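You operate a simulated robot arm through the tools that you are given. There is no shell and no other tool. Be economical: measure what you need, move in short steps, check, and stop when the job is done.

You are at the controls of a simulated two-armed robot. One attempt, no reset.

JOB
Put two of the clamp blocks from the far bench top on the middle back table. Take the probe case and leave it on the second rack shelf from the bottom. Put the grating marked "300 /mm" from the top tray of the trolley on the small green notebook and the grating that says "100 /mm" on top of the grey tin. Press the red button to switch it off. Press the wide button three times. Open the window bench back right door. Do these in any order. Set down upright: grating.

Only the result counts: the job must be done as asked and must still hold three seconds after the hand-in. Knocking over, shifting, dropping, spilling or breaking anything else fails it.

ROBOT AND FRAMES
Two 6-joint arms with two-finger grippers on one trunk, on a base that drives. Base frame: it is fixed to the floor where the robot stands at the start and does not move with it; the origin is under the middle of the robot, x ahead of it, y to its left, z up; the surface under the hand at the start is at about z = 80. Lengths are in cm, angles in degrees, forces in N, time in s.
The left shoulder is at the start at [6, 14.3, 70.7], the right one opposite. With the tool pointing down near the work surface each hand reaches from about 10 to 68 cm from the robot's upright axis, wherever it stands, measured 20 degrees to its own side. Places, roughly: clamp block (5x3x3 cm) [130, 10, 80]; grating [-175, -650, 75]; grey tin [-200, -650, 75]; middle back table [300, 280, 70]; probe case [-200, 25, 125]; red button [650, -960, 80]; second rack shelf [50, 290, 60]; small green notebook (15x10x2 cm) [-180, -660, 80]; wide button [570, -1230, 140]; window bench back right door [500, -490, 40]. Payload 2.45 kg a hand.
The TCP of each hand is the grasp point between the finger pads, 2.6 cm short of the fingertips. In the tool frame z runs along the fingers and y along their closing line. Largest opening 9.6 cm; the body of the gripper starts 6.9 cm behind the TCP.
Orientation is that of the tool frame in the base frame, as a unit quaternion [w, x, y, z]. With the fingers straight down and closing along the base's y, the tool's x points along the base's -x, its y along +y and its z along -z.

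CONTROLS
- The arms move only by the tool nudge_tool. It takes "left_series", "right_series" or both (then of equal length, played together; a hand with none holds still); each is a list of rows, each a list of 7 numbers: the gripper command, from -1 (shut) to 1 (fully open), values between in proportion, then the shift along the base's x, y, z in cm, then the turn, a rotation vector about the base's x, y, z in degrees. In form: [[fingers, dx, dy, dz, rx, ry, rz], ...]. A call has 1 to 10 rows; each row shifts and turns the commanded pose from where the row before left it. A row lasts 0.2 s, in which the tool goes at most 5 cm and 8.6 degrees; a call with a longer step from one row to the next is refused whole, and so is a gripper value outside its range. A pose out of reach is approached as far as the arm can. The call stops where the force on the tool passes 40 N (or 10 N more than at its start, if that is more) or the arm is blocked; 0.2 s more then pass. The fingers move at their own pace and stop on an object; they squeeze with about 23 N. The grip force told is the motor's: it shows also when the fingers shut on nothing. Time passes only in rows, and 0.2 s behind the last, so rows that do not move let the fingers close. It gives the time, the measured TCP pose, the force on the tool (base axes), the opening and the grip force at its end, in the units of the frame above (readings bear some noise), with the torque about the TCP (base axes, N m) and any sound that the robot's microphone picked up, and new pictures: "views" is both (left out), scene, wrist or none (wrist: the cameras of the hands that moved).
- Cameras (640 x 400 px; columns grow to the right, rows downward): "scene" is now at [13.6, 4.55, 132.81]; the picture's right is [0.52, -0.86, -0.00], its down [-0.50, -0.30, -0.81] and it looks along [0.69, 0.42, -0.58] (base axes); focal length 256 px, centre (320, 200). "left" rides on the left gripper at [8.2, -0.3, -9.8] in its tool frame; the picture's right is [0.04, 1.00, 0.00], its down [-0.73, 0.03, -0.68] and it looks along [-0.68, 0.03, 0.73] (tool axes); focal length 256 px, centre (320, 200). "right" rides on the right gripper at [8.1, 0.3, -9.8] in its tool frame; the picture's right is [-0.04, 1.00, 0.00], its down [-0.73, -0.03, -0.68] and it looks along [-0.68, -0.03, 0.73] (tool axes); focal length 256 px, centre (320, 200). There is no depth. A picture from a camera that has moved, and an enlarged one, comes with that camera's place and axes in the base frame and with its lens.
- slide_trunk(by): slides the trunk up (or, below 0, down) by that many cm; the arms and the scene camera ride with it, the base frame stays. It gives what a move gives, with no picture.
- base_move(legs): drives the robot by 1 to 6 legs, each [ahead, turn to the left] in cm and degrees, along the robot's own axes; the way and the turn of a leg run together, so that a leg with both is an arc; at most 150 cm and 180 degrees a leg. The arms and the cameras ride along, it lands a little off, and it stops where it bumps. It gives what a move gives, and a new picture of the scene camera.
- aim_head(pan, tilt): turns the head with the scene camera to pan (to the left, within 86 degrees either way) and tilt (down, from -29 to 69), counted from straight ahead of the robot. It gives what a move gives, and a new picture of the scene camera.
- zoom(camera, box): a new picture of the part [left, top, right, bottom] of that camera's present view, enlarged. No time passes.
- finish_job(): hands the job in; it is judged then, once.

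Go step by step. Nothing tells you exact positions but the pictures and the camera data: compare them with the known pose of the tool, close in by small moves and look again before you grip or let go. The budget is 196 turns and 260 pictures, counting those below and the enlarged ones. Unless the task says otherwise, let go and move clear before handing in.

The tools are called as name(argument=value, ...) on one line, values as JSON. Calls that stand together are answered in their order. nudge_tool: Moves the arms, as the interface text tells. Its arguments: {"type":"object","properties":{"left_series":{"type":"array","items":{"type":"array","items":{"type":"number"}}},"right_series":{"type":"array","items":{"type":"array","items":{"type":"number"}}},"views":{"type":"string","enum":["both","scene","wrist","none"]}},"required":[]} The other tools are called the same way: slide_trunk (by) slides the trunk up or down; base_move (legs) drives the base; aim_head (pan, tilt) turns the head that bears the scene camera; zoom (camera, box) takes an enlarged picture of a part of a camera's view; finish_job () hands the job in.

At the start:

```text
t: 0.0
left_ee_pos: [28.19, 38.67, 109.7]
left_orientation: [0.001, -0.005, 1.0, 0.0]
left_wrist_force: [0.3, -0.2, 0.2]
left_ft_torque: [0.0, 0.04, 0.0]
left_finger_gap: 9.62
left_finger_force: 0.0
right_ee_pos: [37.02, 2.7, 101.02]
right_orientation: [0.0, -0.005, 1.0, 0.0]
right_wrist_force: [-0.2, 0.3, 0.3]
right_ft_torque: [0.0, 0.0, -0.03]
right_finger_gap: 9.61
right_finger_force: 0.2
trunk travel left (down, up): [-33.2, 25.8]
robot x, y, heading: [0.12, 0.23, -0.2]
head pan, tilt: [31.2, 35.7]
```

scene: 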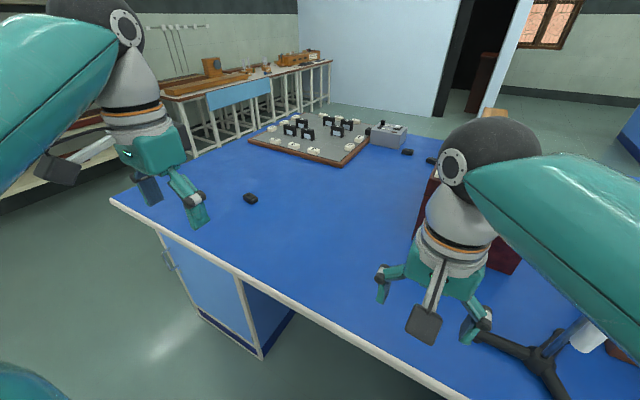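
right: 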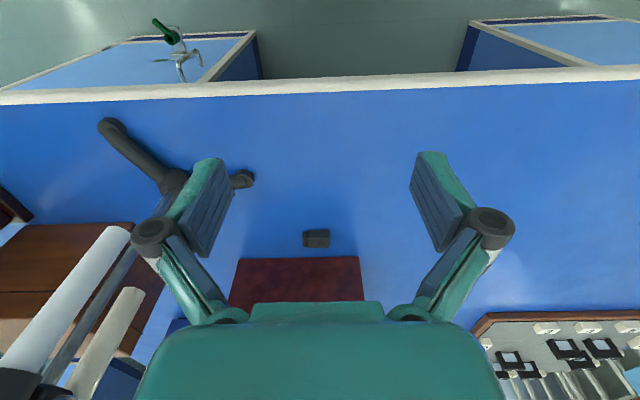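
left: 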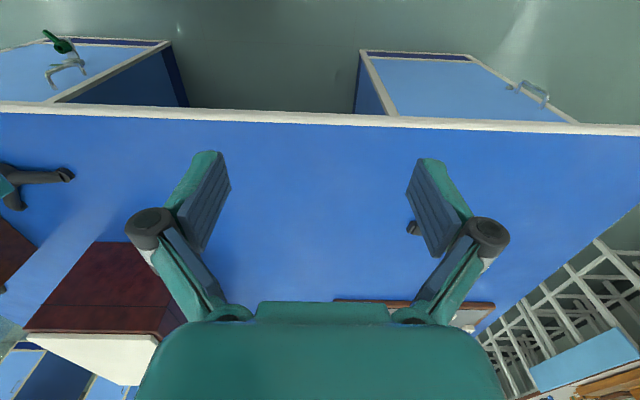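

I see a blue bench ahead with small dark blocks on it; I take one to be near [63, 64, 80] and others near [130, 20, 80]. I'll look around first.

zoom(camera="scene", box=[220, 90, 460, 240])

aim_head(pan=-10, tilt=25)

aim_head(pan=-80, tilt=15)

aim_head(pan=80, tilt=15)

```text
2.67 times, centred on (340, 165) of scene
camera zoom: at [13.6, 4.55, 132.81], right [0.52, -0.86, 0.0], down [-0.5, -0.3, -0.81], along [0.69, 0.42, -0.58], focal length 682 px, centre (267, 293)
```

zoom: 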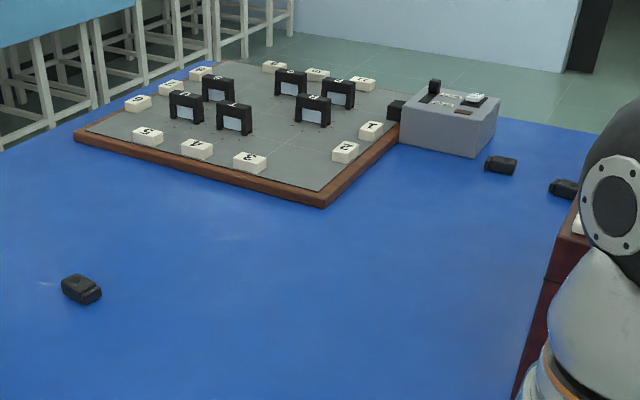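

```text
t: 1.1
left_ee_pos: [28.27, 38.63, 109.89]
left_orientation: [0.0, -0.006, 1.0, 0.0]
left_wrist_force: [0.1, -0.5, -0.2]
left_ft_torque: [0.01, 0.02, -0.01]
left_finger_gap: 9.59
left_finger_force: 0.0
right_ee_pos: [36.9, 2.7, 100.94]
right_orientation: [0.001, -0.005, 1.0, 0.001]
right_wrist_force: [0.1, 0.3, 0.5]
right_ft_torque: [0.01, 0.01, 0.01]
right_finger_gap: 9.58
right_finger_force: 0.0
trunk travel left (down, up): [-33.2, 25.8]
robot x, y, heading: [0.28, 0.26, 0.1]
head pan, tilt: [-10.0, 25.0]
camera scene: at [15.18, -1.59, 134.49], right [-0.17, -0.98, 0.0], down [-0.42, 0.07, -0.91], along [0.89, -0.16, -0.42], focal length 256 px, centre (320, 200)
```

scene: 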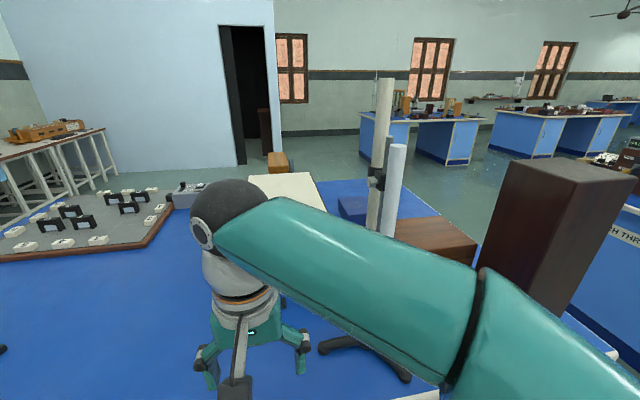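

```text
t: 2.5
left_ee_pos: [28.33, 38.66, 109.91]
left_orientation: [0.0, -0.004, 1.0, 0.0]
left_wrist_force: [0.3, -0.3, 0.3]
left_ft_torque: [0.03, 0.02, -0.02]
left_finger_gap: 9.63
left_finger_force: 0.0
right_ee_pos: [37.13, 2.77, 101.0]
right_orientation: [0.0, -0.005, 1.0, 0.0]
right_wrist_force: [-0.5, 0.5, 0.3]
right_ft_torque: [-0.02, 0.02, -0.01]
right_finger_gap: 9.59
right_finger_force: 0.1
trunk travel left (down, up): [-33.2, 25.8]
robot x, y, heading: [0.33, 0.19, -0.1]
head pan, tilt: [-80.0, 15.0]
camera scene: at [7.73, -9.19, 136.12], right [-0.98, -0.17, 0.0], down [-0.05, 0.25, -0.97], along [0.17, -0.95, -0.26], focal length 256 px, centre (320, 200)
```

scene: 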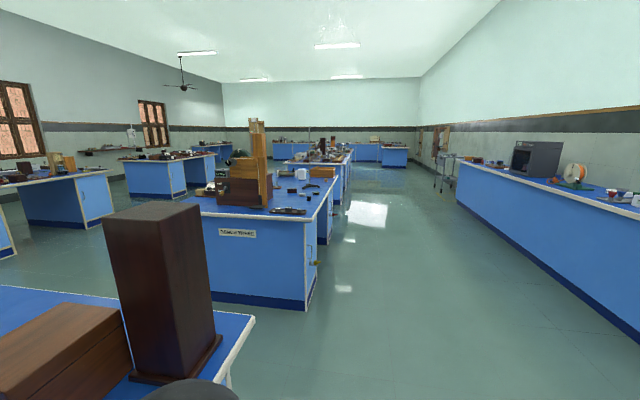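

```text
t: 5.0
left_ee_pos: [28.15, 38.72, 109.84]
left_orientation: [0.0, -0.004, 1.0, 0.0]
left_wrist_force: [-0.2, 0.7, 0.3]
left_ft_torque: [-0.02, 0.01, 0.03]
left_finger_gap: 9.62
left_finger_force: 0.0
right_ee_pos: [36.98, 2.82, 100.91]
right_orientation: [0.0, -0.006, 1.0, 0.0]
right_wrist_force: [0.5, -0.1, -0.4]
right_ft_torque: [0.03, 0.02, 0.02]
right_finger_gap: 9.61
right_finger_force: 0.0
trunk travel left (down, up): [-33.2, 25.8]
robot x, y, heading: [-0.16, 0.11, 0.1]
head pan, tilt: [80.0, 15.0]
camera scene: at [7.73, 9.2, 136.12], right [0.98, -0.17, 0.0], down [-0.05, -0.25, -0.97], along [0.17, 0.95, -0.26], focal length 256 px, centre (320, 200)
```

scene: 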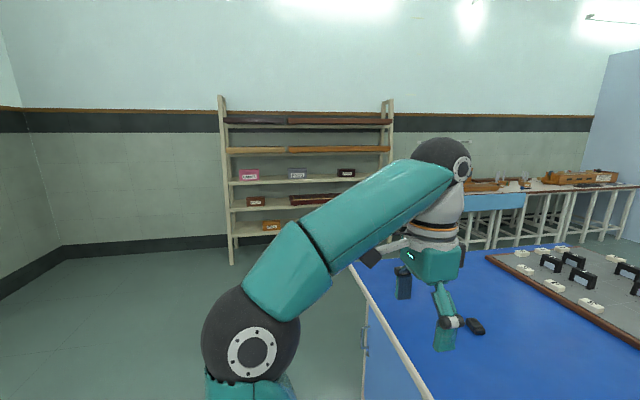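

The room is large; two dark clamp blocks lie in easy reach, near [65, 1, 81] and [64, 62, 81]. I'll drive slightly ahead, then bring the right hand over the first one.

base_move(legs=[[5, 0]])

aim_head(pan=20, tilt=50)

nudge_tool(right_series=[[1, 3.5, 0, 0, 0, 0, 0], [1, 4, 0, 0, 0, 0, 0], [1, 4, 0, 0, 0, 0, 0], [1, 4, -0.5, 0, 0, 0, 0], [1, 3, 0, 0, 0, 0, 0], [1, 0, 0, 0, 0, 0, 0]])

```text
t: 5.9
left_ee_pos: [33.4, 38.82, 109.75]
left_orientation: [-0.002, -0.005, 1.0, 0.0]
left_wrist_force: [0.6, -0.4, 0.1]
left_ft_torque: [-0.01, 0.05, 0.0]
left_finger_gap: 9.61
left_finger_force: 0.0
right_ee_pos: [42.19, 2.77, 100.82]
right_orientation: [-0.001, -0.007, 1.0, -0.001]
right_wrist_force: [0.2, -0.1, 0.1]
right_ft_torque: [0.0, 0.05, 0.03]
right_finger_gap: 9.59
right_finger_force: 0.0
trunk travel left (down, up): [-33.2, 25.8]
robot x, y, heading: [5.23, -0.05, 0.0]
head pan, tilt: [80.0, 15.0]
camera scene: at [13.03, 9.21, 136.1], right [0.98, -0.17, 0.0], down [-0.05, -0.26, -0.97], along [0.17, 0.95, -0.26], focal length 256 px, centre (320, 200)
```

scene: 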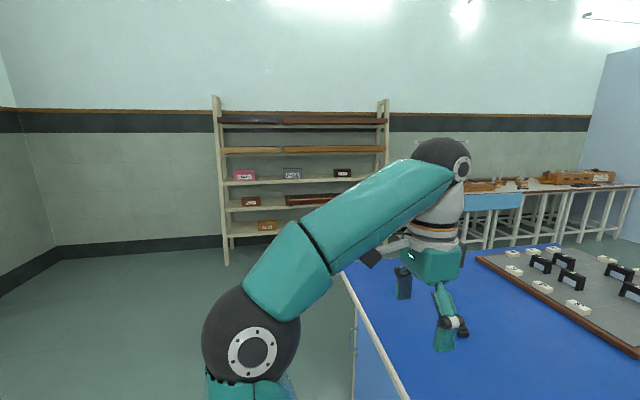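

```text
t: 7.2
left_ee_pos: [33.48, 38.82, 109.83]
left_orientation: [0.0, -0.005, 1.0, 0.0]
left_wrist_force: [0.4, 0.2, -0.1]
left_ft_torque: [0.02, 0.0, -0.02]
left_finger_gap: 9.6
left_finger_force: 0.0
right_ee_pos: [42.19, 2.77, 101.06]
right_orientation: [0.001, -0.005, 1.0, 0.0]
right_wrist_force: [-0.3, 0.6, 0.1]
right_ft_torque: [0.02, -0.01, -0.03]
right_finger_gap: 9.6
right_finger_force: 0.0
trunk travel left (down, up): [-33.2, 25.8]
robot x, y, heading: [5.3, 0.24, -0.0]
head pan, tilt: [20.0, 50.0]
camera scene: at [18.48, 2.65, 130.75], right [0.34, -0.94, 0.0], down [-0.72, -0.26, -0.64], along [0.6, 0.22, -0.77], focal length 256 px, centre (320, 200)
```

scene: 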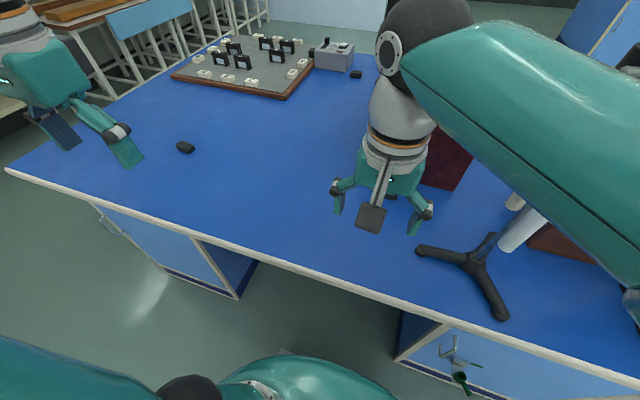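

```text
t: 8.6
left_ee_pos: [33.42, 38.77, 109.91]
left_orientation: [0.0, -0.005, 1.0, 0.0]
left_wrist_force: [-0.8, -0.6, 0.5]
left_ft_torque: [-0.02, 0.02, -0.02]
left_finger_gap: 9.6
left_finger_force: 0.0
right_ee_pos: [57.91, 1.38, 98.73]
right_orientation: [0.001, -0.005, 1.0, 0.0]
right_wrist_force: [-0.2, -0.3, -0.4]
right_ft_torque: [0.0, 0.01, 0.0]
right_finger_gap: 9.61
right_finger_force: 0.1
right hand out of reach, approached as far as the arm can: row 4, 5
trunk travel left (down, up): [-33.2, 25.8]
robot x, y, heading: [5.54, 0.15, 0.1]
head pan, tilt: [20.0, 50.0]
camera scene: at [18.47, 2.64, 130.74], right [0.34, -0.94, 0.0], down [-0.72, -0.26, -0.64], along [0.6, 0.22, -0.77], focal length 256 px, centre (320, 200)
camera right: at [49.92, 1.65, 108.59], right [0.03, 1.0, 0.0], down [0.73, -0.02, 0.68], along [0.68, -0.02, -0.73], focal length 256 px, centre (320, 200)
```

scene: 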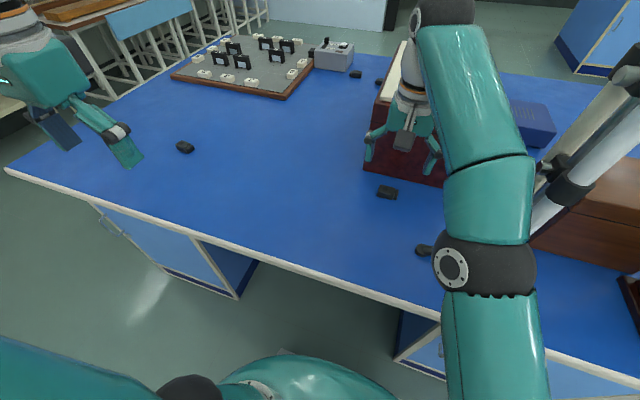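
right: 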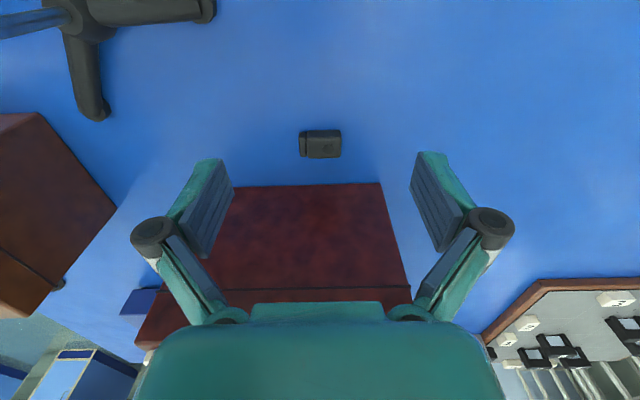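

The block is at about [65.5, 1.3, 81], in front of the dark red box (front face x≈73). I'll lower and advance the right hand over it.

nudge_tool(right_series=[[1, 0, 0, -4, 0, 0, 0], [1, 0, 0, -4, 0, 0, 0], [1, 2, 0, -3, 0, 0, 0], [1, 2, 0, 0, 0, 0, 0], [1, 2, 0, 0, 0, 0, 0], [1, 0, 0, 0, 0, 0, 0]])

```text
t: 10.0
left_ee_pos: [33.28, 38.78, 109.72]
left_orientation: [0.0, -0.005, 1.0, 0.0]
left_wrist_force: [0.1, -0.4, 0.4]
left_ft_torque: [0.02, 0.02, 0.01]
left_finger_gap: 9.6
left_finger_force: 0.0
right_ee_pos: [63.89, 1.41, 87.92]
right_orientation: [0.0, -0.005, 1.0, 0.0]
right_wrist_force: [-0.7, -0.4, -0.1]
right_ft_torque: [-0.04, 0.01, -0.01]
right_finger_gap: 9.62
right_finger_force: 0.1
trunk travel left (down, up): [-33.2, 25.8]
robot x, y, heading: [5.33, 0.24, -0.4]
head pan, tilt: [20.0, 50.0]
camera scene: at [18.47, 2.65, 130.75], right [0.34, -0.94, 0.0], down [-0.72, -0.26, -0.64], along [0.6, 0.22, -0.77], focal length 256 px, centre (320, 200)
camera right: at [55.88, 1.65, 97.73], right [0.03, 1.0, 0.0], down [0.73, -0.02, 0.68], along [0.68, -0.02, -0.73], focal length 256 px, centre (320, 200)
```

scene: 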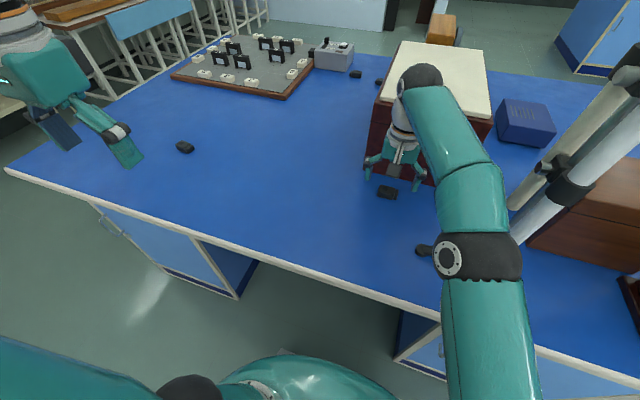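
right: 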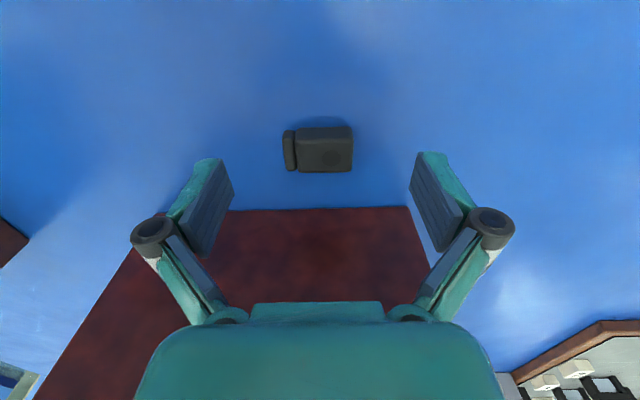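

Block centre about [65.5, 1.4]. Lower to z≈83.2 and grip.

nudge_tool(right_series=[[1, 1.6, 0, 0, 0, 0, 0], [1, 0, 0, -2.5, 0, 0, 0], [1, 0, 0, -2.2, 0, 0, 0], [1, 0, 0, 0, 0, 0, 0], [-1, 0, 0, 0, 0, 0, 0], [-1, 0, 0, 0, 0, 0, 0], [-1, 0, 0, 0, 0, 0, 0], [-1, 0, 0, 0, 0, 0, 0]], views="wrist")

```text
t: 11.8
left_ee_pos: [33.39, 38.63, 109.92]
left_orientation: [0.0, -0.005, 1.0, 0.0]
left_wrist_force: [0.0, -0.3, 0.7]
left_ft_torque: [0.01, -0.01, -0.03]
left_finger_gap: 9.6
left_finger_force: 0.0
right_ee_pos: [64.55, 1.29, 83.15]
right_orientation: [0.0, -0.006, 1.0, 0.0]
right_wrist_force: [-0.3, 0.1, 1.7]
right_ft_torque: [0.03, -0.04, -0.01]
right_finger_gap: 4.15
right_finger_force: 23.0
right hand out of reach, approached as far as the arm can: row 1
trunk travel left (down, up): [-33.2, 25.8]
robot x, y, heading: [5.0, -0.27, 0.0]
head pan, tilt: [20.0, 50.0]
camera right: at [56.55, 1.52, 92.99], right [0.03, 1.0, 0.0], down [0.73, -0.02, 0.68], along [0.68, -0.02, -0.73], focal length 256 px, centre (320, 200)
```

right: 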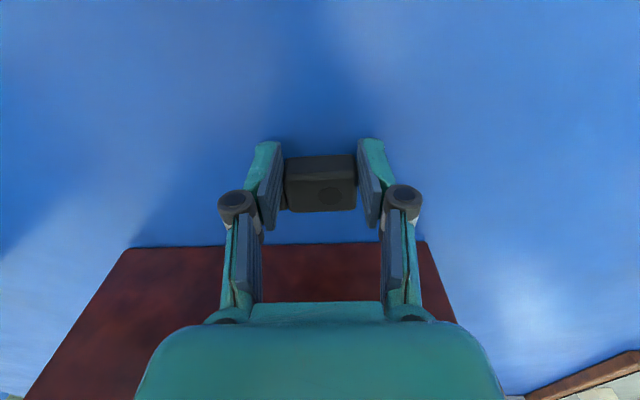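

Gripped. Lift clear, tuck in, then drive along the bench to the second block.

nudge_tool(right_series=[[-1, 0, 0, 4, 0, 0, 0], [-1, -2, 0, 4, 0, 0, 0], [-1, -4, 0, 4, 0, 0, 0], [-1, -4, 0, 4, 0, 0, 0], [-1, -4, 0, 4, 0, 0, 0], [-1, -4, 0, 2, 0, 0, 0], [-1, -4, 0, 0, 0, 0, 0]], views="none")

base_move(legs=[[-5, 0], [0, 90], [48, 0], [0, -90]])

```text
refused: row 3 steps farther than a row can; nothing moved
```

```text
t: 14.7
left_ee_pos: [3.43, 47.55, 109.86]
left_orientation: [0.0, -0.28, 0.96, 0.0]
left_wrist_force: [-0.7, -0.4, -0.2]
left_ft_torque: [0.01, 0.0, 0.01]
left_finger_gap: 9.59
left_finger_force: 0.0
right_ee_pos: [49.86, 32.4, 82.95]
right_orientation: [-0.009, -0.283, 0.959, -0.009]
right_wrist_force: [-1.6, -0.2, 1.9]
right_ft_torque: [0.15, 0.01, 0.02]
right_finger_gap: 4.17
right_finger_force: 22.9
trunk travel left (down, up): [-33.2, 25.8]
robot x, y, heading: [0.93, -1.93, 31.8]
head pan, tilt: [20.0, 50.0]
stopped in leg 2: the robot was blocked; the commanded pose is now the measured one
camera scene: at [10.92, 7.15, 130.73], right [0.79, -0.62, 0.0], down [-0.47, -0.6, -0.64], along [0.4, 0.51, -0.77], focal length 256 px, centre (320, 200)
```

scene: 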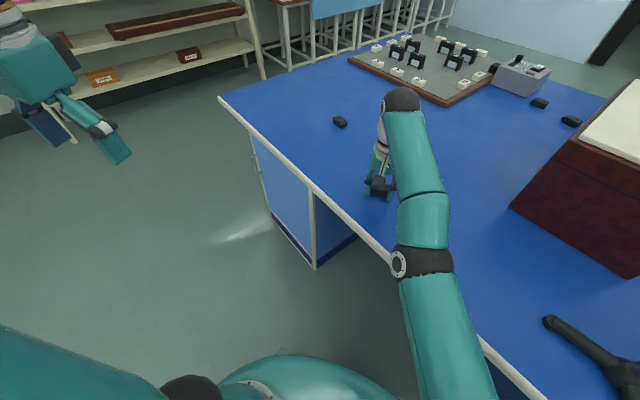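

That batching was a slip: the lift was refused for step size and the base moved with the block dragging on the bench; nothing else appears touched. I'll lift now with shorter steps.

nudge_tool(right_series=[[-1, 0, 0, 4, 0, 0, 0], [-1, 0, 0, 4, 0, 0, 0], [-1, -2, -1, 4, 0, 0, 0], [-1, -2, -1, 4, 0, 0, 0], [-1, -2, -1, 4, 0, 0, 0], [-1, -3, -2, 2, 0, 0, 0]], views="scene")

```text
t: 16.1
left_ee_pos: [3.34, 47.46, 110.14]
left_orientation: [0.0, -0.282, 0.959, -0.001]
left_wrist_force: [0.0, -0.5, -0.5]
left_ft_torque: [-0.01, -0.01, 0.0]
left_finger_gap: 9.6
left_finger_force: 0.1
right_ee_pos: [39.18, 25.86, 100.72]
right_orientation: [-0.009, -0.283, 0.959, -0.009]
right_wrist_force: [-0.3, 0.8, -0.3]
right_ft_torque: [-0.02, 0.01, -0.03]
right_finger_gap: 0.0
right_finger_force: 22.6
right hand out of reach, approached as far as the arm can: row 1, 2, 4, 5
trunk travel left (down, up): [-33.2, 25.8]
robot x, y, heading: [0.77, -1.81, 31.9]
head pan, tilt: [20.0, 50.0]
camera scene: at [10.78, 7.15, 130.75], right [0.79, -0.62, 0.0], down [-0.47, -0.6, -0.64], along [0.4, 0.51, -0.77], focal length 256 px, centre (320, 200)
```

scene: 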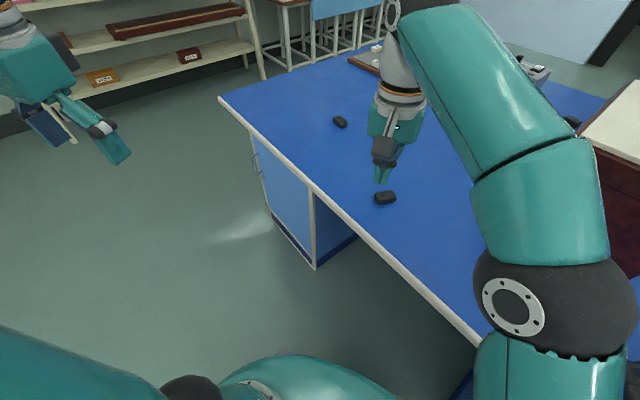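

The block slipped out and lies near [49.6, 30, 81.5]; hand is clear and empty. I'll reposition the base so both blocks are in reach.

base_move(legs=[[0, 58], [48, 0], [0, -90], [4, 0]])

```text
t: 18.4
left_ee_pos: [-26.97, 38.87, 110.01]
left_orientation: [0.0, -0.574, 0.819, 0.0]
left_wrist_force: [0.2, -1.0, 0.6]
left_ft_torque: [0.0, 0.0, 0.0]
left_finger_gap: 9.59
left_finger_force: 0.1
right_ee_pos: [14.55, 43.41, 100.62]
right_orientation: [-0.006, -0.575, 0.818, -0.013]
right_wrist_force: [0.9, 0.5, 0.0]
right_ft_torque: [0.0, 0.0, -0.03]
right_finger_gap: 0.0
right_finger_force: 23.1
trunk travel left (down, up): [-33.2, 25.8]
robot x, y, heading: [3.25, -2.72, 70.0]
head pan, tilt: [20.0, 50.0]
stopped in leg 1: the robot was blocked; the commanded pose is now the measured one
camera scene: at [5.38, 10.54, 130.72], right [1.0, 0.0, 0.0], down [0.0, -0.77, -0.64], along [0.0, 0.64, -0.77], focal length 256 px, centre (320, 200)
```

scene: 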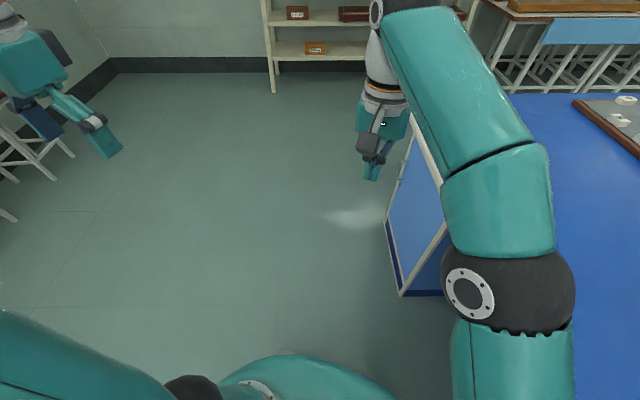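

Something on the right side touches the bench when turning; I'll back off from the bench before turning.

base_move(legs=[[0, -45], [-28, 0], [0, 65], [62, 0], [0, -90], [24, 0]])

```text
t: 20.9
left_ee_pos: [9.37, 48.37, 110.07]
left_orientation: [0.001, -0.237, 0.972, 0.0]
left_wrist_force: [-0.7, 0.3, 0.8]
left_ft_torque: [0.01, -0.01, -0.04]
left_finger_gap: 9.6
left_finger_force: 0.1
right_ee_pos: [43.14, 23.7, 100.82]
right_orientation: [-0.01, -0.24, 0.971, -0.01]
right_wrist_force: [0.2, -0.2, 0.1]
right_ft_torque: [0.01, -0.03, 0.02]
right_finger_gap: 0.0
right_finger_force: 22.4
trunk travel left (down, up): [-33.2, 25.8]
robot x, y, heading: [2.29, -0.77, 27.1]
head pan, tilt: [20.0, 50.0]
stopped in leg 1: the robot was blocked; the commanded pose is now the measured one
camera scene: at [12.79, 7.93, 130.75], right [0.73, -0.68, 0.0], down [-0.52, -0.56, -0.64], along [0.44, 0.47, -0.77], focal length 256 px, centre (320, 200)
```

scene: 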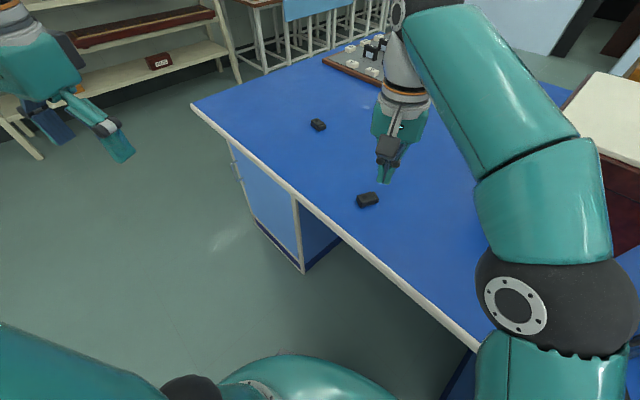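

Blocked near the same angle again; now backing straight off first.

base_move(legs=[[-25, 0], [0, 63], [62, 0], [0, -90], [24, 0]])

```text
t: 24.8
left_ee_pos: [-44.69, 30.85, 110.04]
left_orientation: [-0.001, -0.548, 0.837, 0.001]
left_wrist_force: [-0.1, -0.5, 0.5]
left_ft_torque: [-0.02, 0.06, 0.0]
left_finger_gap: 9.62
left_finger_force: 0.0
right_ee_pos: [-3.33, 32.99, 100.63]
right_orientation: [-0.006, -0.553, 0.833, -0.014]
right_wrist_force: [1.0, 0.0, -1.0]
right_ft_torque: [-0.01, 0.03, -0.02]
right_finger_gap: 0.0
right_finger_force: 22.7
trunk travel left (down, up): [-33.2, 25.8]
robot x, y, heading: [-17.7, -12.86, 66.7]
head pan, tilt: [20.0, 50.0]
stopped in leg 2: the robot was blocked; the commanded pose is now the measured one
camera scene: at [-14.67, 0.64, 130.73], right [1.0, -0.06, 0.0], down [-0.05, -0.77, -0.64], along [0.04, 0.64, -0.77], focal length 256 px, centre (320, 200)
```

scene: 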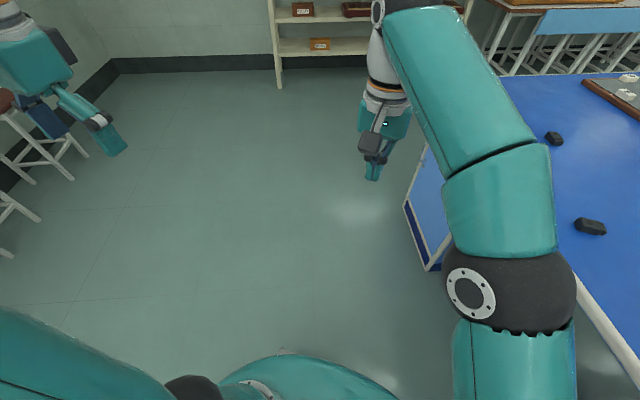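

Turning is blocked again here; I'll look to the sides and down to find what is in the way.

aim_head(pan=86, tilt=45)

aim_head(pan=-86, tilt=45)

```text
t: 26.1
left_ee_pos: [-44.96, 30.75, 110.0]
left_orientation: [0.0, -0.548, 0.836, -0.001]
left_wrist_force: [0.1, 0.3, -0.8]
left_ft_torque: [0.01, -0.02, -0.01]
left_finger_gap: 9.58
left_finger_force: 0.1
right_ee_pos: [-3.48, 32.9, 100.82]
right_orientation: [-0.007, -0.553, 0.833, -0.014]
right_wrist_force: [-0.2, 0.8, -0.4]
right_ft_torque: [0.0, 0.0, -0.01]
right_finger_gap: 0.0
right_finger_force: 23.1
trunk travel left (down, up): [-33.2, 25.8]
robot x, y, heading: [-17.47, -12.37, 66.7]
head pan, tilt: [85.9, 45.0]
camera scene: at [-22.43, -3.36, 131.43], right [0.46, 0.89, 0.0], down [0.63, -0.33, -0.71], along [-0.63, 0.33, -0.71], focal length 256 px, centre (320, 200)
```

scene: 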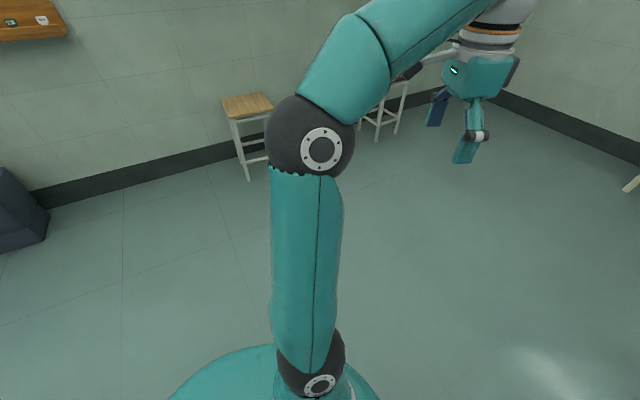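

```text
t: 28.7
left_ee_pos: [-44.82, 30.78, 110.06]
left_orientation: [0.0, -0.548, 0.836, 0.0]
left_wrist_force: [0.2, 0.4, 0.1]
left_ft_torque: [0.01, 0.04, 0.01]
left_finger_gap: 9.61
left_finger_force: 0.1
right_ee_pos: [-3.52, 32.94, 100.67]
right_orientation: [-0.005, -0.553, 0.833, -0.014]
right_wrist_force: [-0.7, -0.2, -0.1]
right_ft_torque: [0.01, 0.0, 0.0]
right_finger_gap: 0.0
right_finger_force: 22.9
trunk travel left (down, up): [-33.2, 25.8]
robot x, y, heading: [-17.11, -12.64, 66.9]
head pan, tilt: [-85.9, 45.0]
camera scene: at [-7.54, -9.8, 131.44], right [-0.33, -0.94, 0.0], down [-0.67, 0.23, -0.71], along [0.67, -0.23, -0.71], focal length 256 px, centre (320, 200)
```

scene: 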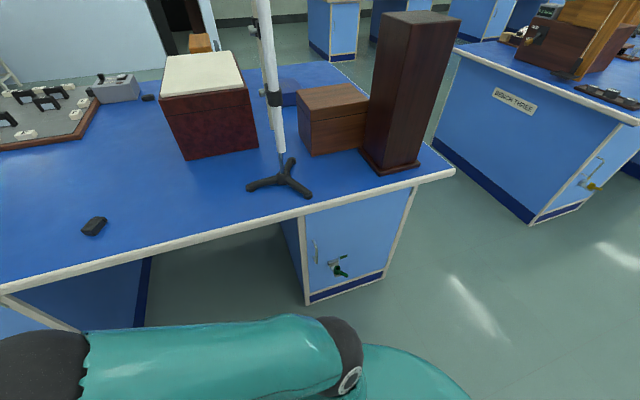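

Nothing visibly touches. Every long turn stopped after ~40°, so I'll try shorter turn legs.

base_move(legs=[[0, 12], [0, 12], [50, 0]])

```text
t: 33.4
left_ee_pos: [-61.06, 66.61, 110.05]
left_orientation: [-0.001, 0.712, -0.703, 0.0]
left_wrist_force: [0.6, 0.5, 0.5]
left_ft_torque: [-0.02, -0.03, 0.03]
left_finger_gap: 9.6
left_finger_force: 0.2
right_ee_pos: [-24.19, 85.4, 100.79]
right_orientation: [0.003, 0.715, -0.699, 0.015]
right_wrist_force: [-1.6, -0.3, -0.9]
right_ft_torque: [-0.05, -0.01, 0.01]
right_finger_gap: 0.0
right_finger_force: 23.0
trunk travel left (down, up): [-33.2, 25.8]
robot x, y, heading: [-18.43, 37.9, 90.9]
head pan, tilt: [-85.9, 45.0]
camera scene: at [-10.6, 44.78, 131.43], right [0.09, -1.0, 0.0], down [-0.7, -0.06, -0.71], along [0.7, 0.06, -0.71], focal length 256 px, centre (320, 200)
```

scene: 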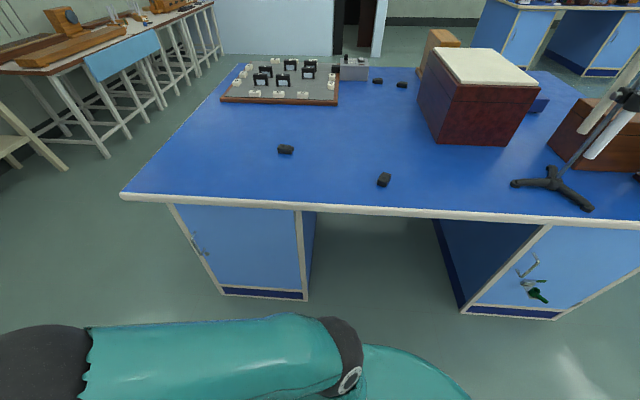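

It works with small turns. Now turn to face the bench by 30° legs.

base_move(legs=[[9, 0], [0, -30], [0, -30], [0, -31]])

aim_head(pan=0, tilt=45)

```text
t: 37.0
left_ee_pos: [-33.79, 95.77, 110.2]
left_orientation: [0.002, -0.434, 0.901, 0.001]
left_wrist_force: [-0.4, -0.3, -0.3]
left_ft_torque: [0.0, -0.01, 0.05]
left_finger_gap: 9.59
left_finger_force: 0.1
right_ee_pos: [6.6, 87.09, 100.94]
right_orientation: [-0.007, -0.44, 0.898, -0.014]
right_wrist_force: [-0.1, -0.7, 0.0]
right_ft_torque: [0.0, -0.03, -0.01]
right_finger_gap: 0.0
right_finger_force: 23.5
trunk travel left (down, up): [-33.2, 25.8]
robot x, y, heading: [-20.91, 48.63, 51.4]
head pan, tilt: [-85.9, 45.0]
stopped in leg 3: the robot was blocked; the commanded pose is now the measured one
camera scene: at [-10.38, 48.4, 131.44], right [-0.56, -0.83, 0.0], down [-0.58, 0.4, -0.71], along [0.58, -0.4, -0.71], focal length 256 px, centre (320, 200)
```

scene: 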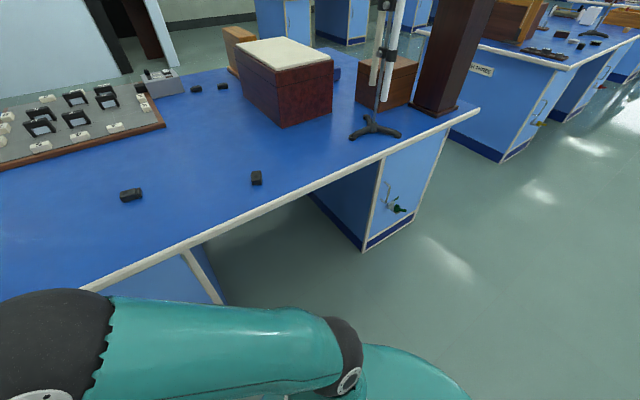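

```text
t: 38.6
left_ee_pos: [-33.82, 95.79, 110.17]
left_orientation: [0.001, -0.435, 0.901, 0.0]
left_wrist_force: [1.1, 0.8, -0.5]
left_ft_torque: [0.04, -0.01, 0.02]
left_finger_gap: 9.59
left_finger_force: 0.1
right_ee_pos: [6.49, 87.04, 100.88]
right_orientation: [-0.008, -0.44, 0.898, -0.014]
right_wrist_force: [0.6, 0.1, -1.1]
right_ft_torque: [-0.02, -0.03, 0.03]
right_finger_gap: 0.0
right_finger_force: 23.2
trunk travel left (down, up): [-33.2, 25.8]
robot x, y, heading: [-20.49, 48.3, 51.6]
head pan, tilt: [0.0, 45.0]
camera scene: at [-11.98, 59.36, 131.43], right [0.78, -0.62, 0.0], down [-0.44, -0.55, -0.71], along [0.44, 0.55, -0.71], focal length 256 px, centre (320, 200)
```

scene: 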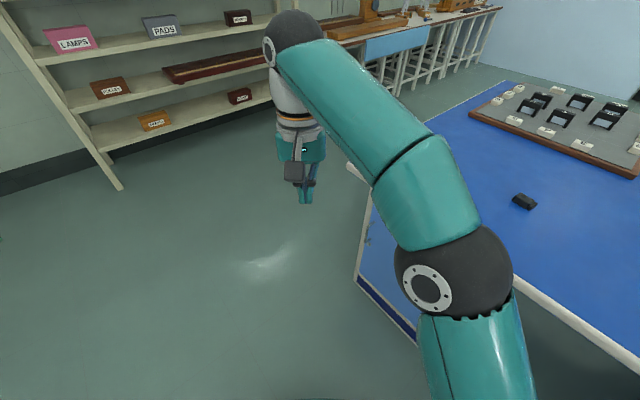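

Turning seems limited per call; continue the remaining turn.

base_move(legs=[[0, -26], [0, -25]])

```text
t: 41.9
left_ee_pos: [8.15, 88.52, 110.16]
left_orientation: [0.002, -0.006, 1.0, 0.0]
left_wrist_force: [-1.3, -0.3, -0.5]
left_ft_torque: [-0.02, -0.08, -0.01]
left_finger_gap: 9.62
left_finger_force: 0.1
right_ee_pos: [27.06, 51.72, 100.9]
right_orientation: [-0.012, -0.015, 1.0, -0.01]
right_wrist_force: [0.2, 0.0, -0.1]
right_ft_torque: [-0.06, -0.02, -0.01]
right_finger_gap: 0.0
right_finger_force: 22.9
trunk travel left (down, up): [-33.2, 25.8]
robot x, y, heading: [-20.69, 51.74, 1.0]
head pan, tilt: [0.0, 45.0]
stopped in leg 2: the robot was blocked; the commanded pose is now the measured one
camera scene: at [-6.36, 51.8, 131.44], right [0.02, -1.0, 0.0], down [-0.71, -0.01, -0.71], along [0.71, 0.01, -0.71], focal length 256 px, centre (320, 200)
```

scene: 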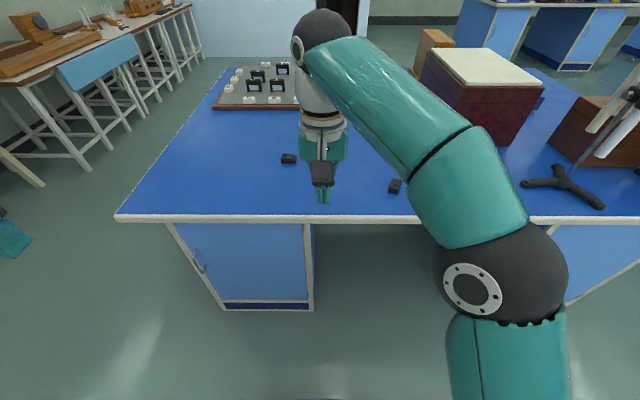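

Now facing the bench; blocks at about [63, 63] and [49.3, 31]. Drive up to the bench.

base_move(legs=[[27, 0]])

```text
t: 43.9
left_ee_pos: [35.21, 89.01, 110.11]
left_orientation: [0.001, -0.008, 1.0, 0.001]
left_wrist_force: [0.5, -1.4, 0.8]
left_ft_torque: [0.0, 0.03, 0.01]
left_finger_gap: 9.62
left_finger_force: 0.1
right_ee_pos: [53.96, 52.22, 100.89]
right_orientation: [-0.013, -0.015, 1.0, -0.01]
right_wrist_force: [0.8, 0.2, 0.2]
right_ft_torque: [0.02, 0.0, 0.02]
right_finger_gap: 0.0
right_finger_force: 22.9
trunk travel left (down, up): [-33.2, 25.8]
robot x, y, heading: [6.45, 52.13, 0.9]
head pan, tilt: [0.0, 45.0]
camera scene: at [20.68, 52.29, 131.42], right [0.02, -1.0, 0.0], down [-0.71, -0.01, -0.71], along [0.71, 0.01, -0.71], focal length 256 px, centre (320, 200)
```

scene: 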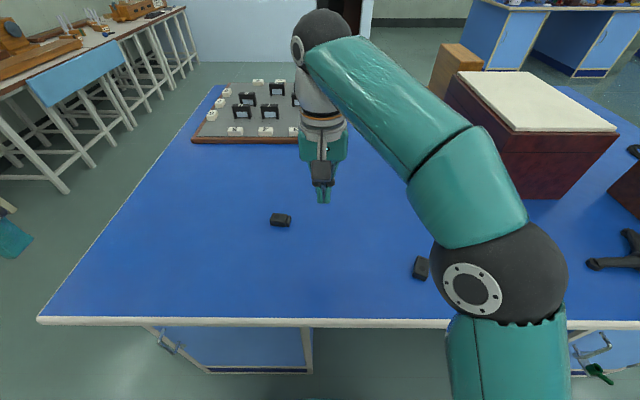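

Block A at [49.3, 31] lies lengthwise along x, block B at [63, 63] along y. Bring each hand above its block.

nudge_tool(left_series=[[1, 2.5, -2.6, -1.8, 0, 0, 0], [1, 2.5, -2.6, -1.8, 0, 0, 0], [1, 2.5, -2.6, -1.8, 0, 0, 0], [1, 2.5, -2.6, -1.8, 0, 0, 0], [1, 2.5, -2.6, -1.8, 0, 0, 0], [1, 2.5, -2.6, -1.8, 0, 0, 0], [1, 2.5, -2.6, -1.8, 0, 0, 0], [1, 2.5, -2.6, -1.8, 0, 0, 0], [1, 2.5, -2.6, -1.8, 0, 0, 0], [1, 2.5, -2.6, -1.8, 0, 0, 0]], right_series=[[1, -0.4, -2.1, -1, 0, 0, 0], [1, -0.4, -2.1, -1, 0, 0, 0], [1, -0.4, -2.1, -1, 0, 0, 0], [1, -0.4, -2.1, -1, 0, 0, 0], [1, -0.4, -2.1, -1, 0, 0, 0], [1, -0.4, -2.1, -1, 0, 0, 0], [1, -0.4, -2.1, -1, 0, 0, 0], [1, -0.4, -2.1, -1, 0, 0, 0], [1, -0.4, -2.1, -1, 0, 0, 0], [1, -0.4, -2.1, -1, 0, 0, 0]])

```text
t: 46.0
left_ee_pos: [59.95, 62.85, 92.11]
left_orientation: [0.001, -0.008, 1.0, 0.0]
left_wrist_force: [0.3, 0.5, -0.4]
left_ft_torque: [0.04, 0.01, 0.02]
left_finger_gap: 9.6
left_finger_force: 0.0
right_ee_pos: [50.03, 31.4, 90.92]
right_orientation: [-0.013, -0.016, 1.0, -0.009]
right_wrist_force: [0.3, 0.5, 0.2]
right_ft_torque: [-0.01, 0.03, 0.0]
right_finger_gap: 9.61
right_finger_force: 0.1
trunk travel left (down, up): [-33.2, 25.8]
robot x, y, heading: [6.59, 51.86, 1.0]
head pan, tilt: [0.0, 45.0]
camera scene: at [20.66, 52.24, 131.42], right [0.02, -1.0, 0.0], down [-0.71, -0.01, -0.71], along [0.71, 0.01, -0.71], focal length 256 px, centre (320, 200)
camera right: at [42.34, 31.64, 100.96], right [0.01, 1.0, -0.02], down [0.75, 0.0, 0.66], along [0.66, -0.02, -0.75], focal length 256 px, centre (320, 200)
camera left: at [51.91, 62.44, 101.92], right [-0.06, 1.0, 0.0], down [0.73, 0.04, 0.68], along [0.68, 0.04, -0.73], focal length 256 px, centre (320, 200)
```

scene: 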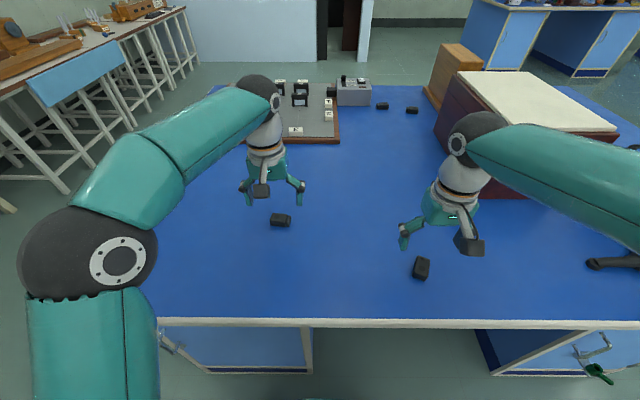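
right: 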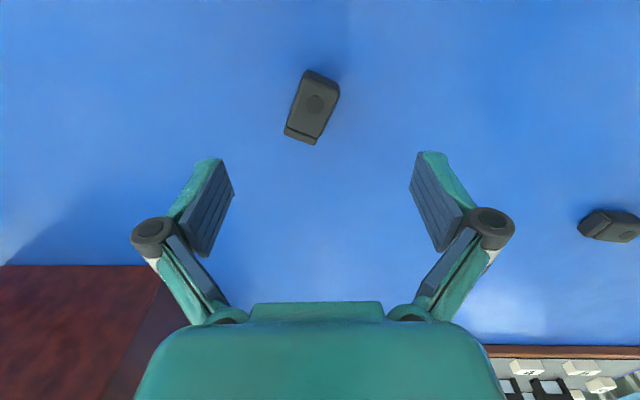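
left: 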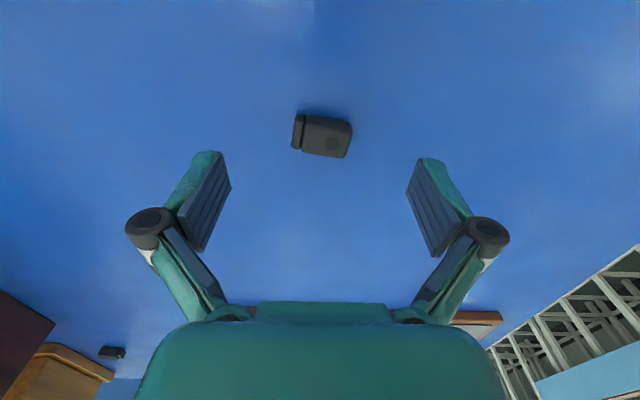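

Block A at [49.8, 30.7] turned about −16°, B at [62.7, 63.3] turned about −6°. Align, lower and grip both.

nudge_tool(left_series=[[1, 1.4, 0.2, 0, 0, 0, -3], [1, 1.4, 0.2, 0, 0, 0, -3], [1, 0, 0, -4, 0, 0, 0], [1, 0, 0, -3, 0, 0, 0], [1, 0, 0, -2.2, 0, 0, 0], [1, 0, 0, 0, 0, 0, 0], [-1, 0, 0, 0, 0, 0, 0], [-1, 0, 0, 0, 0, 0, 0], [-1, 0, 0, 0, 0, 0, 0], [-1, 0, 0, 0, 0, 0, 0]], right_series=[[1, -0.1, -0.4, 0, 0, 0, -8], [1, -0.1, -0.3, 0, 0, 0, -8], [1, 0, 0, -3, 0, 0, 0], [1, 0, 0, -3, 0, 0, 0], [1, 0, 0, -2, 0, 0, 0], [1, 0, 0, 0, 0, 0, 0], [-1, 0, 0, 0, 0, 0, 0], [-1, 0, 0, 0, 0, 0, 0], [-1, 0, 0, 0, 0, 0, 0], [-1, 0, 0, 0, 0, 0, 0]], views="wrist")

```text
t: 48.2
left_ee_pos: [62.76, 63.53, 83.07]
left_orientation: [0.001, 0.045, 0.999, 0.001]
left_wrist_force: [0.6, 0.3, 0.0]
left_ft_torque: [0.05, 0.0, 0.02]
left_finger_gap: 4.14
left_finger_force: 22.8
right_ee_pos: [49.69, 30.52, 83.01]
right_orientation: [-0.014, 0.124, 0.992, -0.007]
right_wrist_force: [-1.9, 0.6, 0.2]
right_ft_torque: [0.03, 0.0, 0.04]
right_finger_gap: 2.95
right_finger_force: 23.1
trunk travel left (down, up): [-33.2, 25.8]
robot x, y, heading: [6.33, 51.89, 1.1]
head pan, tilt: [0.0, 45.0]
camera right: at [42.28, 33.03, 93.0], right [0.29, 0.96, -0.02], down [0.72, -0.2, 0.66], along [0.63, -0.2, -0.75], focal length 256 px, centre (320, 200)
camera left: at [54.58, 63.88, 92.86], right [0.05, 1.0, 0.0], down [0.73, -0.04, 0.68], along [0.68, -0.03, -0.73], focal length 256 px, centre (320, 200)
```

right: 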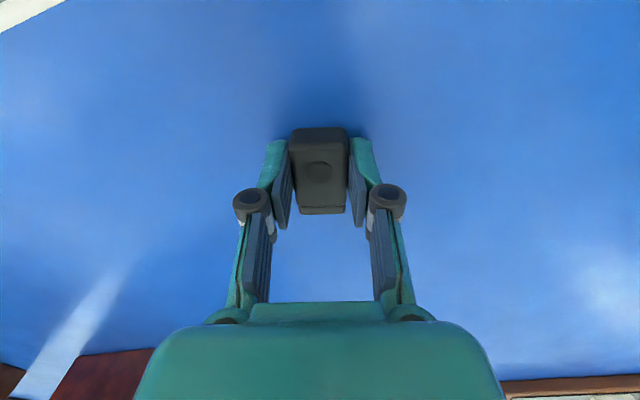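
left: 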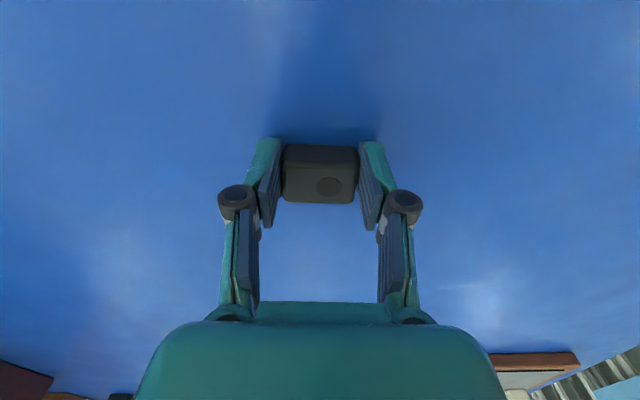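

Both blocks gripped. Lift and tuck both hands.

nudge_tool(left_series=[[-1, -1, 0, 3, 0, 0, 0], [-1, -2, 0, 3, 0, 0, 0], [-1, -2.5, 0, 3, 0, 0, 0], [-1, -3, 0.5, 3, 0, 0, 0], [-1, -3, 0.5, 3, 0, 0, 0], [-1, -3, 0.5, 3, 0, 0, 0], [-1, -3, 0.5, 0, 0, 0, 0], [-1, -3, 0.5, 0, 0, 0, 0]], right_series=[[-1, 0, 0, 3, 0, 0, 0], [-1, -1, 0, 3, 0, 0, 0], [-1, -1, 0, 3, 0, 0, 0], [-1, -2, 0.5, 3, 0, 0, 0], [-1, -2, 0.5, 3, 0, 0, 0], [-1, -2, 0.5, 3, 0, 0, 0], [-1, -2, 0, 0, 0, 0, 0], [-1, -2, 0, 0, 0, 0, 0]], views="none")

```text
t: 50.0
left_ee_pos: [42.38, 66.08, 101.17]
left_orientation: [0.002, 0.046, 0.999, 0.0]
left_wrist_force: [-0.4, 0.0, -0.8]
left_ft_torque: [0.01, 0.01, 0.02]
left_finger_gap: 4.15
left_finger_force: 23.3
right_ee_pos: [37.56, 32.07, 101.2]
right_orientation: [-0.013, 0.124, 0.992, -0.007]
right_wrist_force: [0.2, 0.2, -1.4]
right_ft_torque: [0.02, -0.07, -0.01]
right_finger_gap: 2.96
right_finger_force: 23.5
trunk travel left (down, up): [-33.2, 25.8]
robot x, y, heading: [5.86, 51.89, 1.0]
head pan, tilt: [0.0, 45.0]
```

Both held. Back off and turn left toward the back tables.

base_move(legs=[[-28, 0], [0, 45], [0, 45]])

```text
t: 56.4
left_ee_pos: [-33.25, 89.19, 101.19]
left_orientation: [-0.001, -0.648, 0.762, 0.001]
left_wrist_force: [0.2, -0.2, -1.4]
left_ft_torque: [-0.01, 0.04, -0.02]
left_finger_gap: 4.14
left_finger_force: 22.9
right_ee_pos: [0.2, 81.97, 101.15]
right_orientation: [-0.005, -0.585, 0.811, -0.015]
right_wrist_force: [0.4, 0.2, -1.2]
right_ft_torque: [0.01, 0.02, -0.03]
right_finger_gap: 2.92
right_finger_force: 22.7
trunk travel left (down, up): [-33.2, 25.8]
robot x, y, heading: [-17.22, 51.88, 88.5]
head pan, tilt: [0.0, 45.0]
stopped in leg 3: the robot was blocked; the commanded pose is now the measured one
camera scene: at [-16.91, 65.94, 131.43], right [1.0, -0.03, 0.0], down [-0.02, -0.71, -0.71], along [0.02, 0.71, -0.71], focal length 256 px, centre (320, 200)
```

scene: 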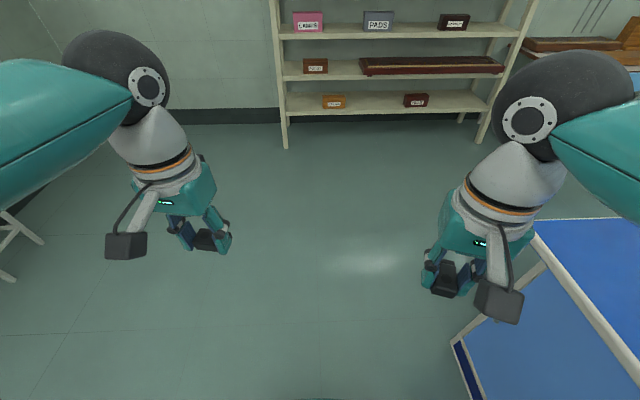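

Now go ahead past the bench end and look along the back tables.

base_move(legs=[[95, 0], [0, -44], [0, -44]])

aim_head(pan=15, tilt=25)

```text
t: 65.6
left_ee_pos: [21.96, 167.45, 101.33]
left_orientation: [0.001, 0.015, 1.0, 0.002]
left_wrist_force: [0.4, -0.2, -1.0]
left_ft_torque: [0.01, 0.03, -0.01]
left_finger_gap: 4.12
left_finger_force: 23.7
right_ee_pos: [19.31, 133.09, 101.29]
right_orientation: [-0.014, 0.094, 0.995, -0.009]
right_wrist_force: [0.7, 0.0, -1.1]
right_ft_torque: [0.0, -0.01, 0.01]
right_finger_gap: 2.95
right_finger_force: 23.2
trunk travel left (down, up): [-33.2, 25.8]
robot x, y, heading: [-13.62, 151.4, 4.5]
head pan, tilt: [0.0, 45.0]
stopped in leg 3: the robot was blocked; the commanded pose is now the measured one
camera scene: at [0.44, 152.08, 131.43], right [0.08, -1.0, 0.0], down [-0.71, -0.05, -0.71], along [0.7, 0.05, -0.71], focal length 256 px, centre (320, 200)
```

scene: 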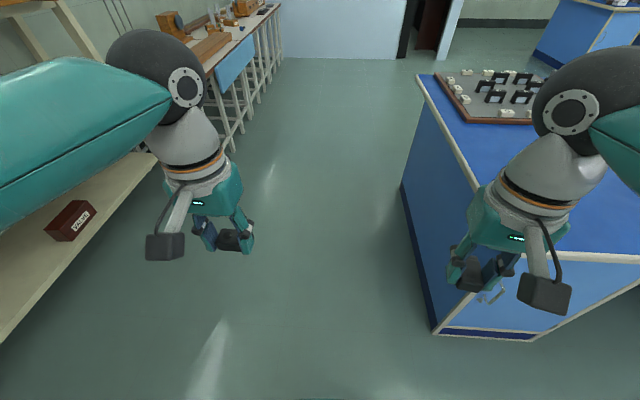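

```text
t: 66.5
left_ee_pos: [21.97, 167.44, 101.24]
left_orientation: [0.001, 0.015, 1.0, 0.001]
left_wrist_force: [-0.4, 0.1, 0.1]
left_ft_torque: [-0.01, 0.0, 0.01]
left_finger_gap: 4.14
left_finger_force: 22.7
right_ee_pos: [19.03, 133.17, 101.25]
right_orientation: [-0.014, 0.094, 0.995, -0.008]
right_wrist_force: [0.4, -0.8, -1.3]
right_ft_torque: [0.01, -0.01, -0.01]
right_finger_gap: 2.93
right_finger_force: 22.6
trunk travel left (down, up): [-33.2, 25.8]
robot x, y, heading: [-13.75, 150.66, 4.4]
head pan, tilt: [15.0, 25.0]
camera scene: at [1.0, 154.49, 134.48], right [0.33, -0.94, 0.0], down [-0.4, -0.14, -0.91], along [0.85, 0.3, -0.42], focal length 256 px, centre (320, 200)
```

scene: 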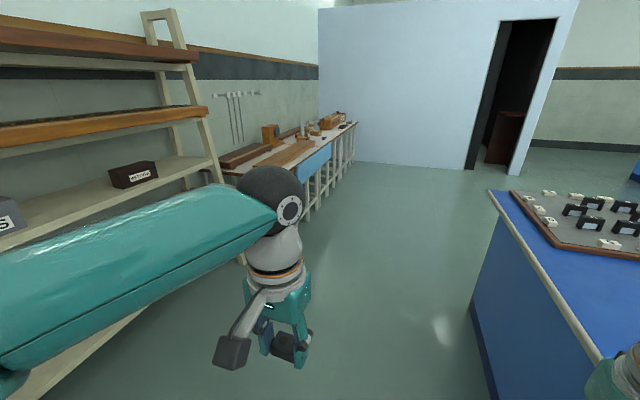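

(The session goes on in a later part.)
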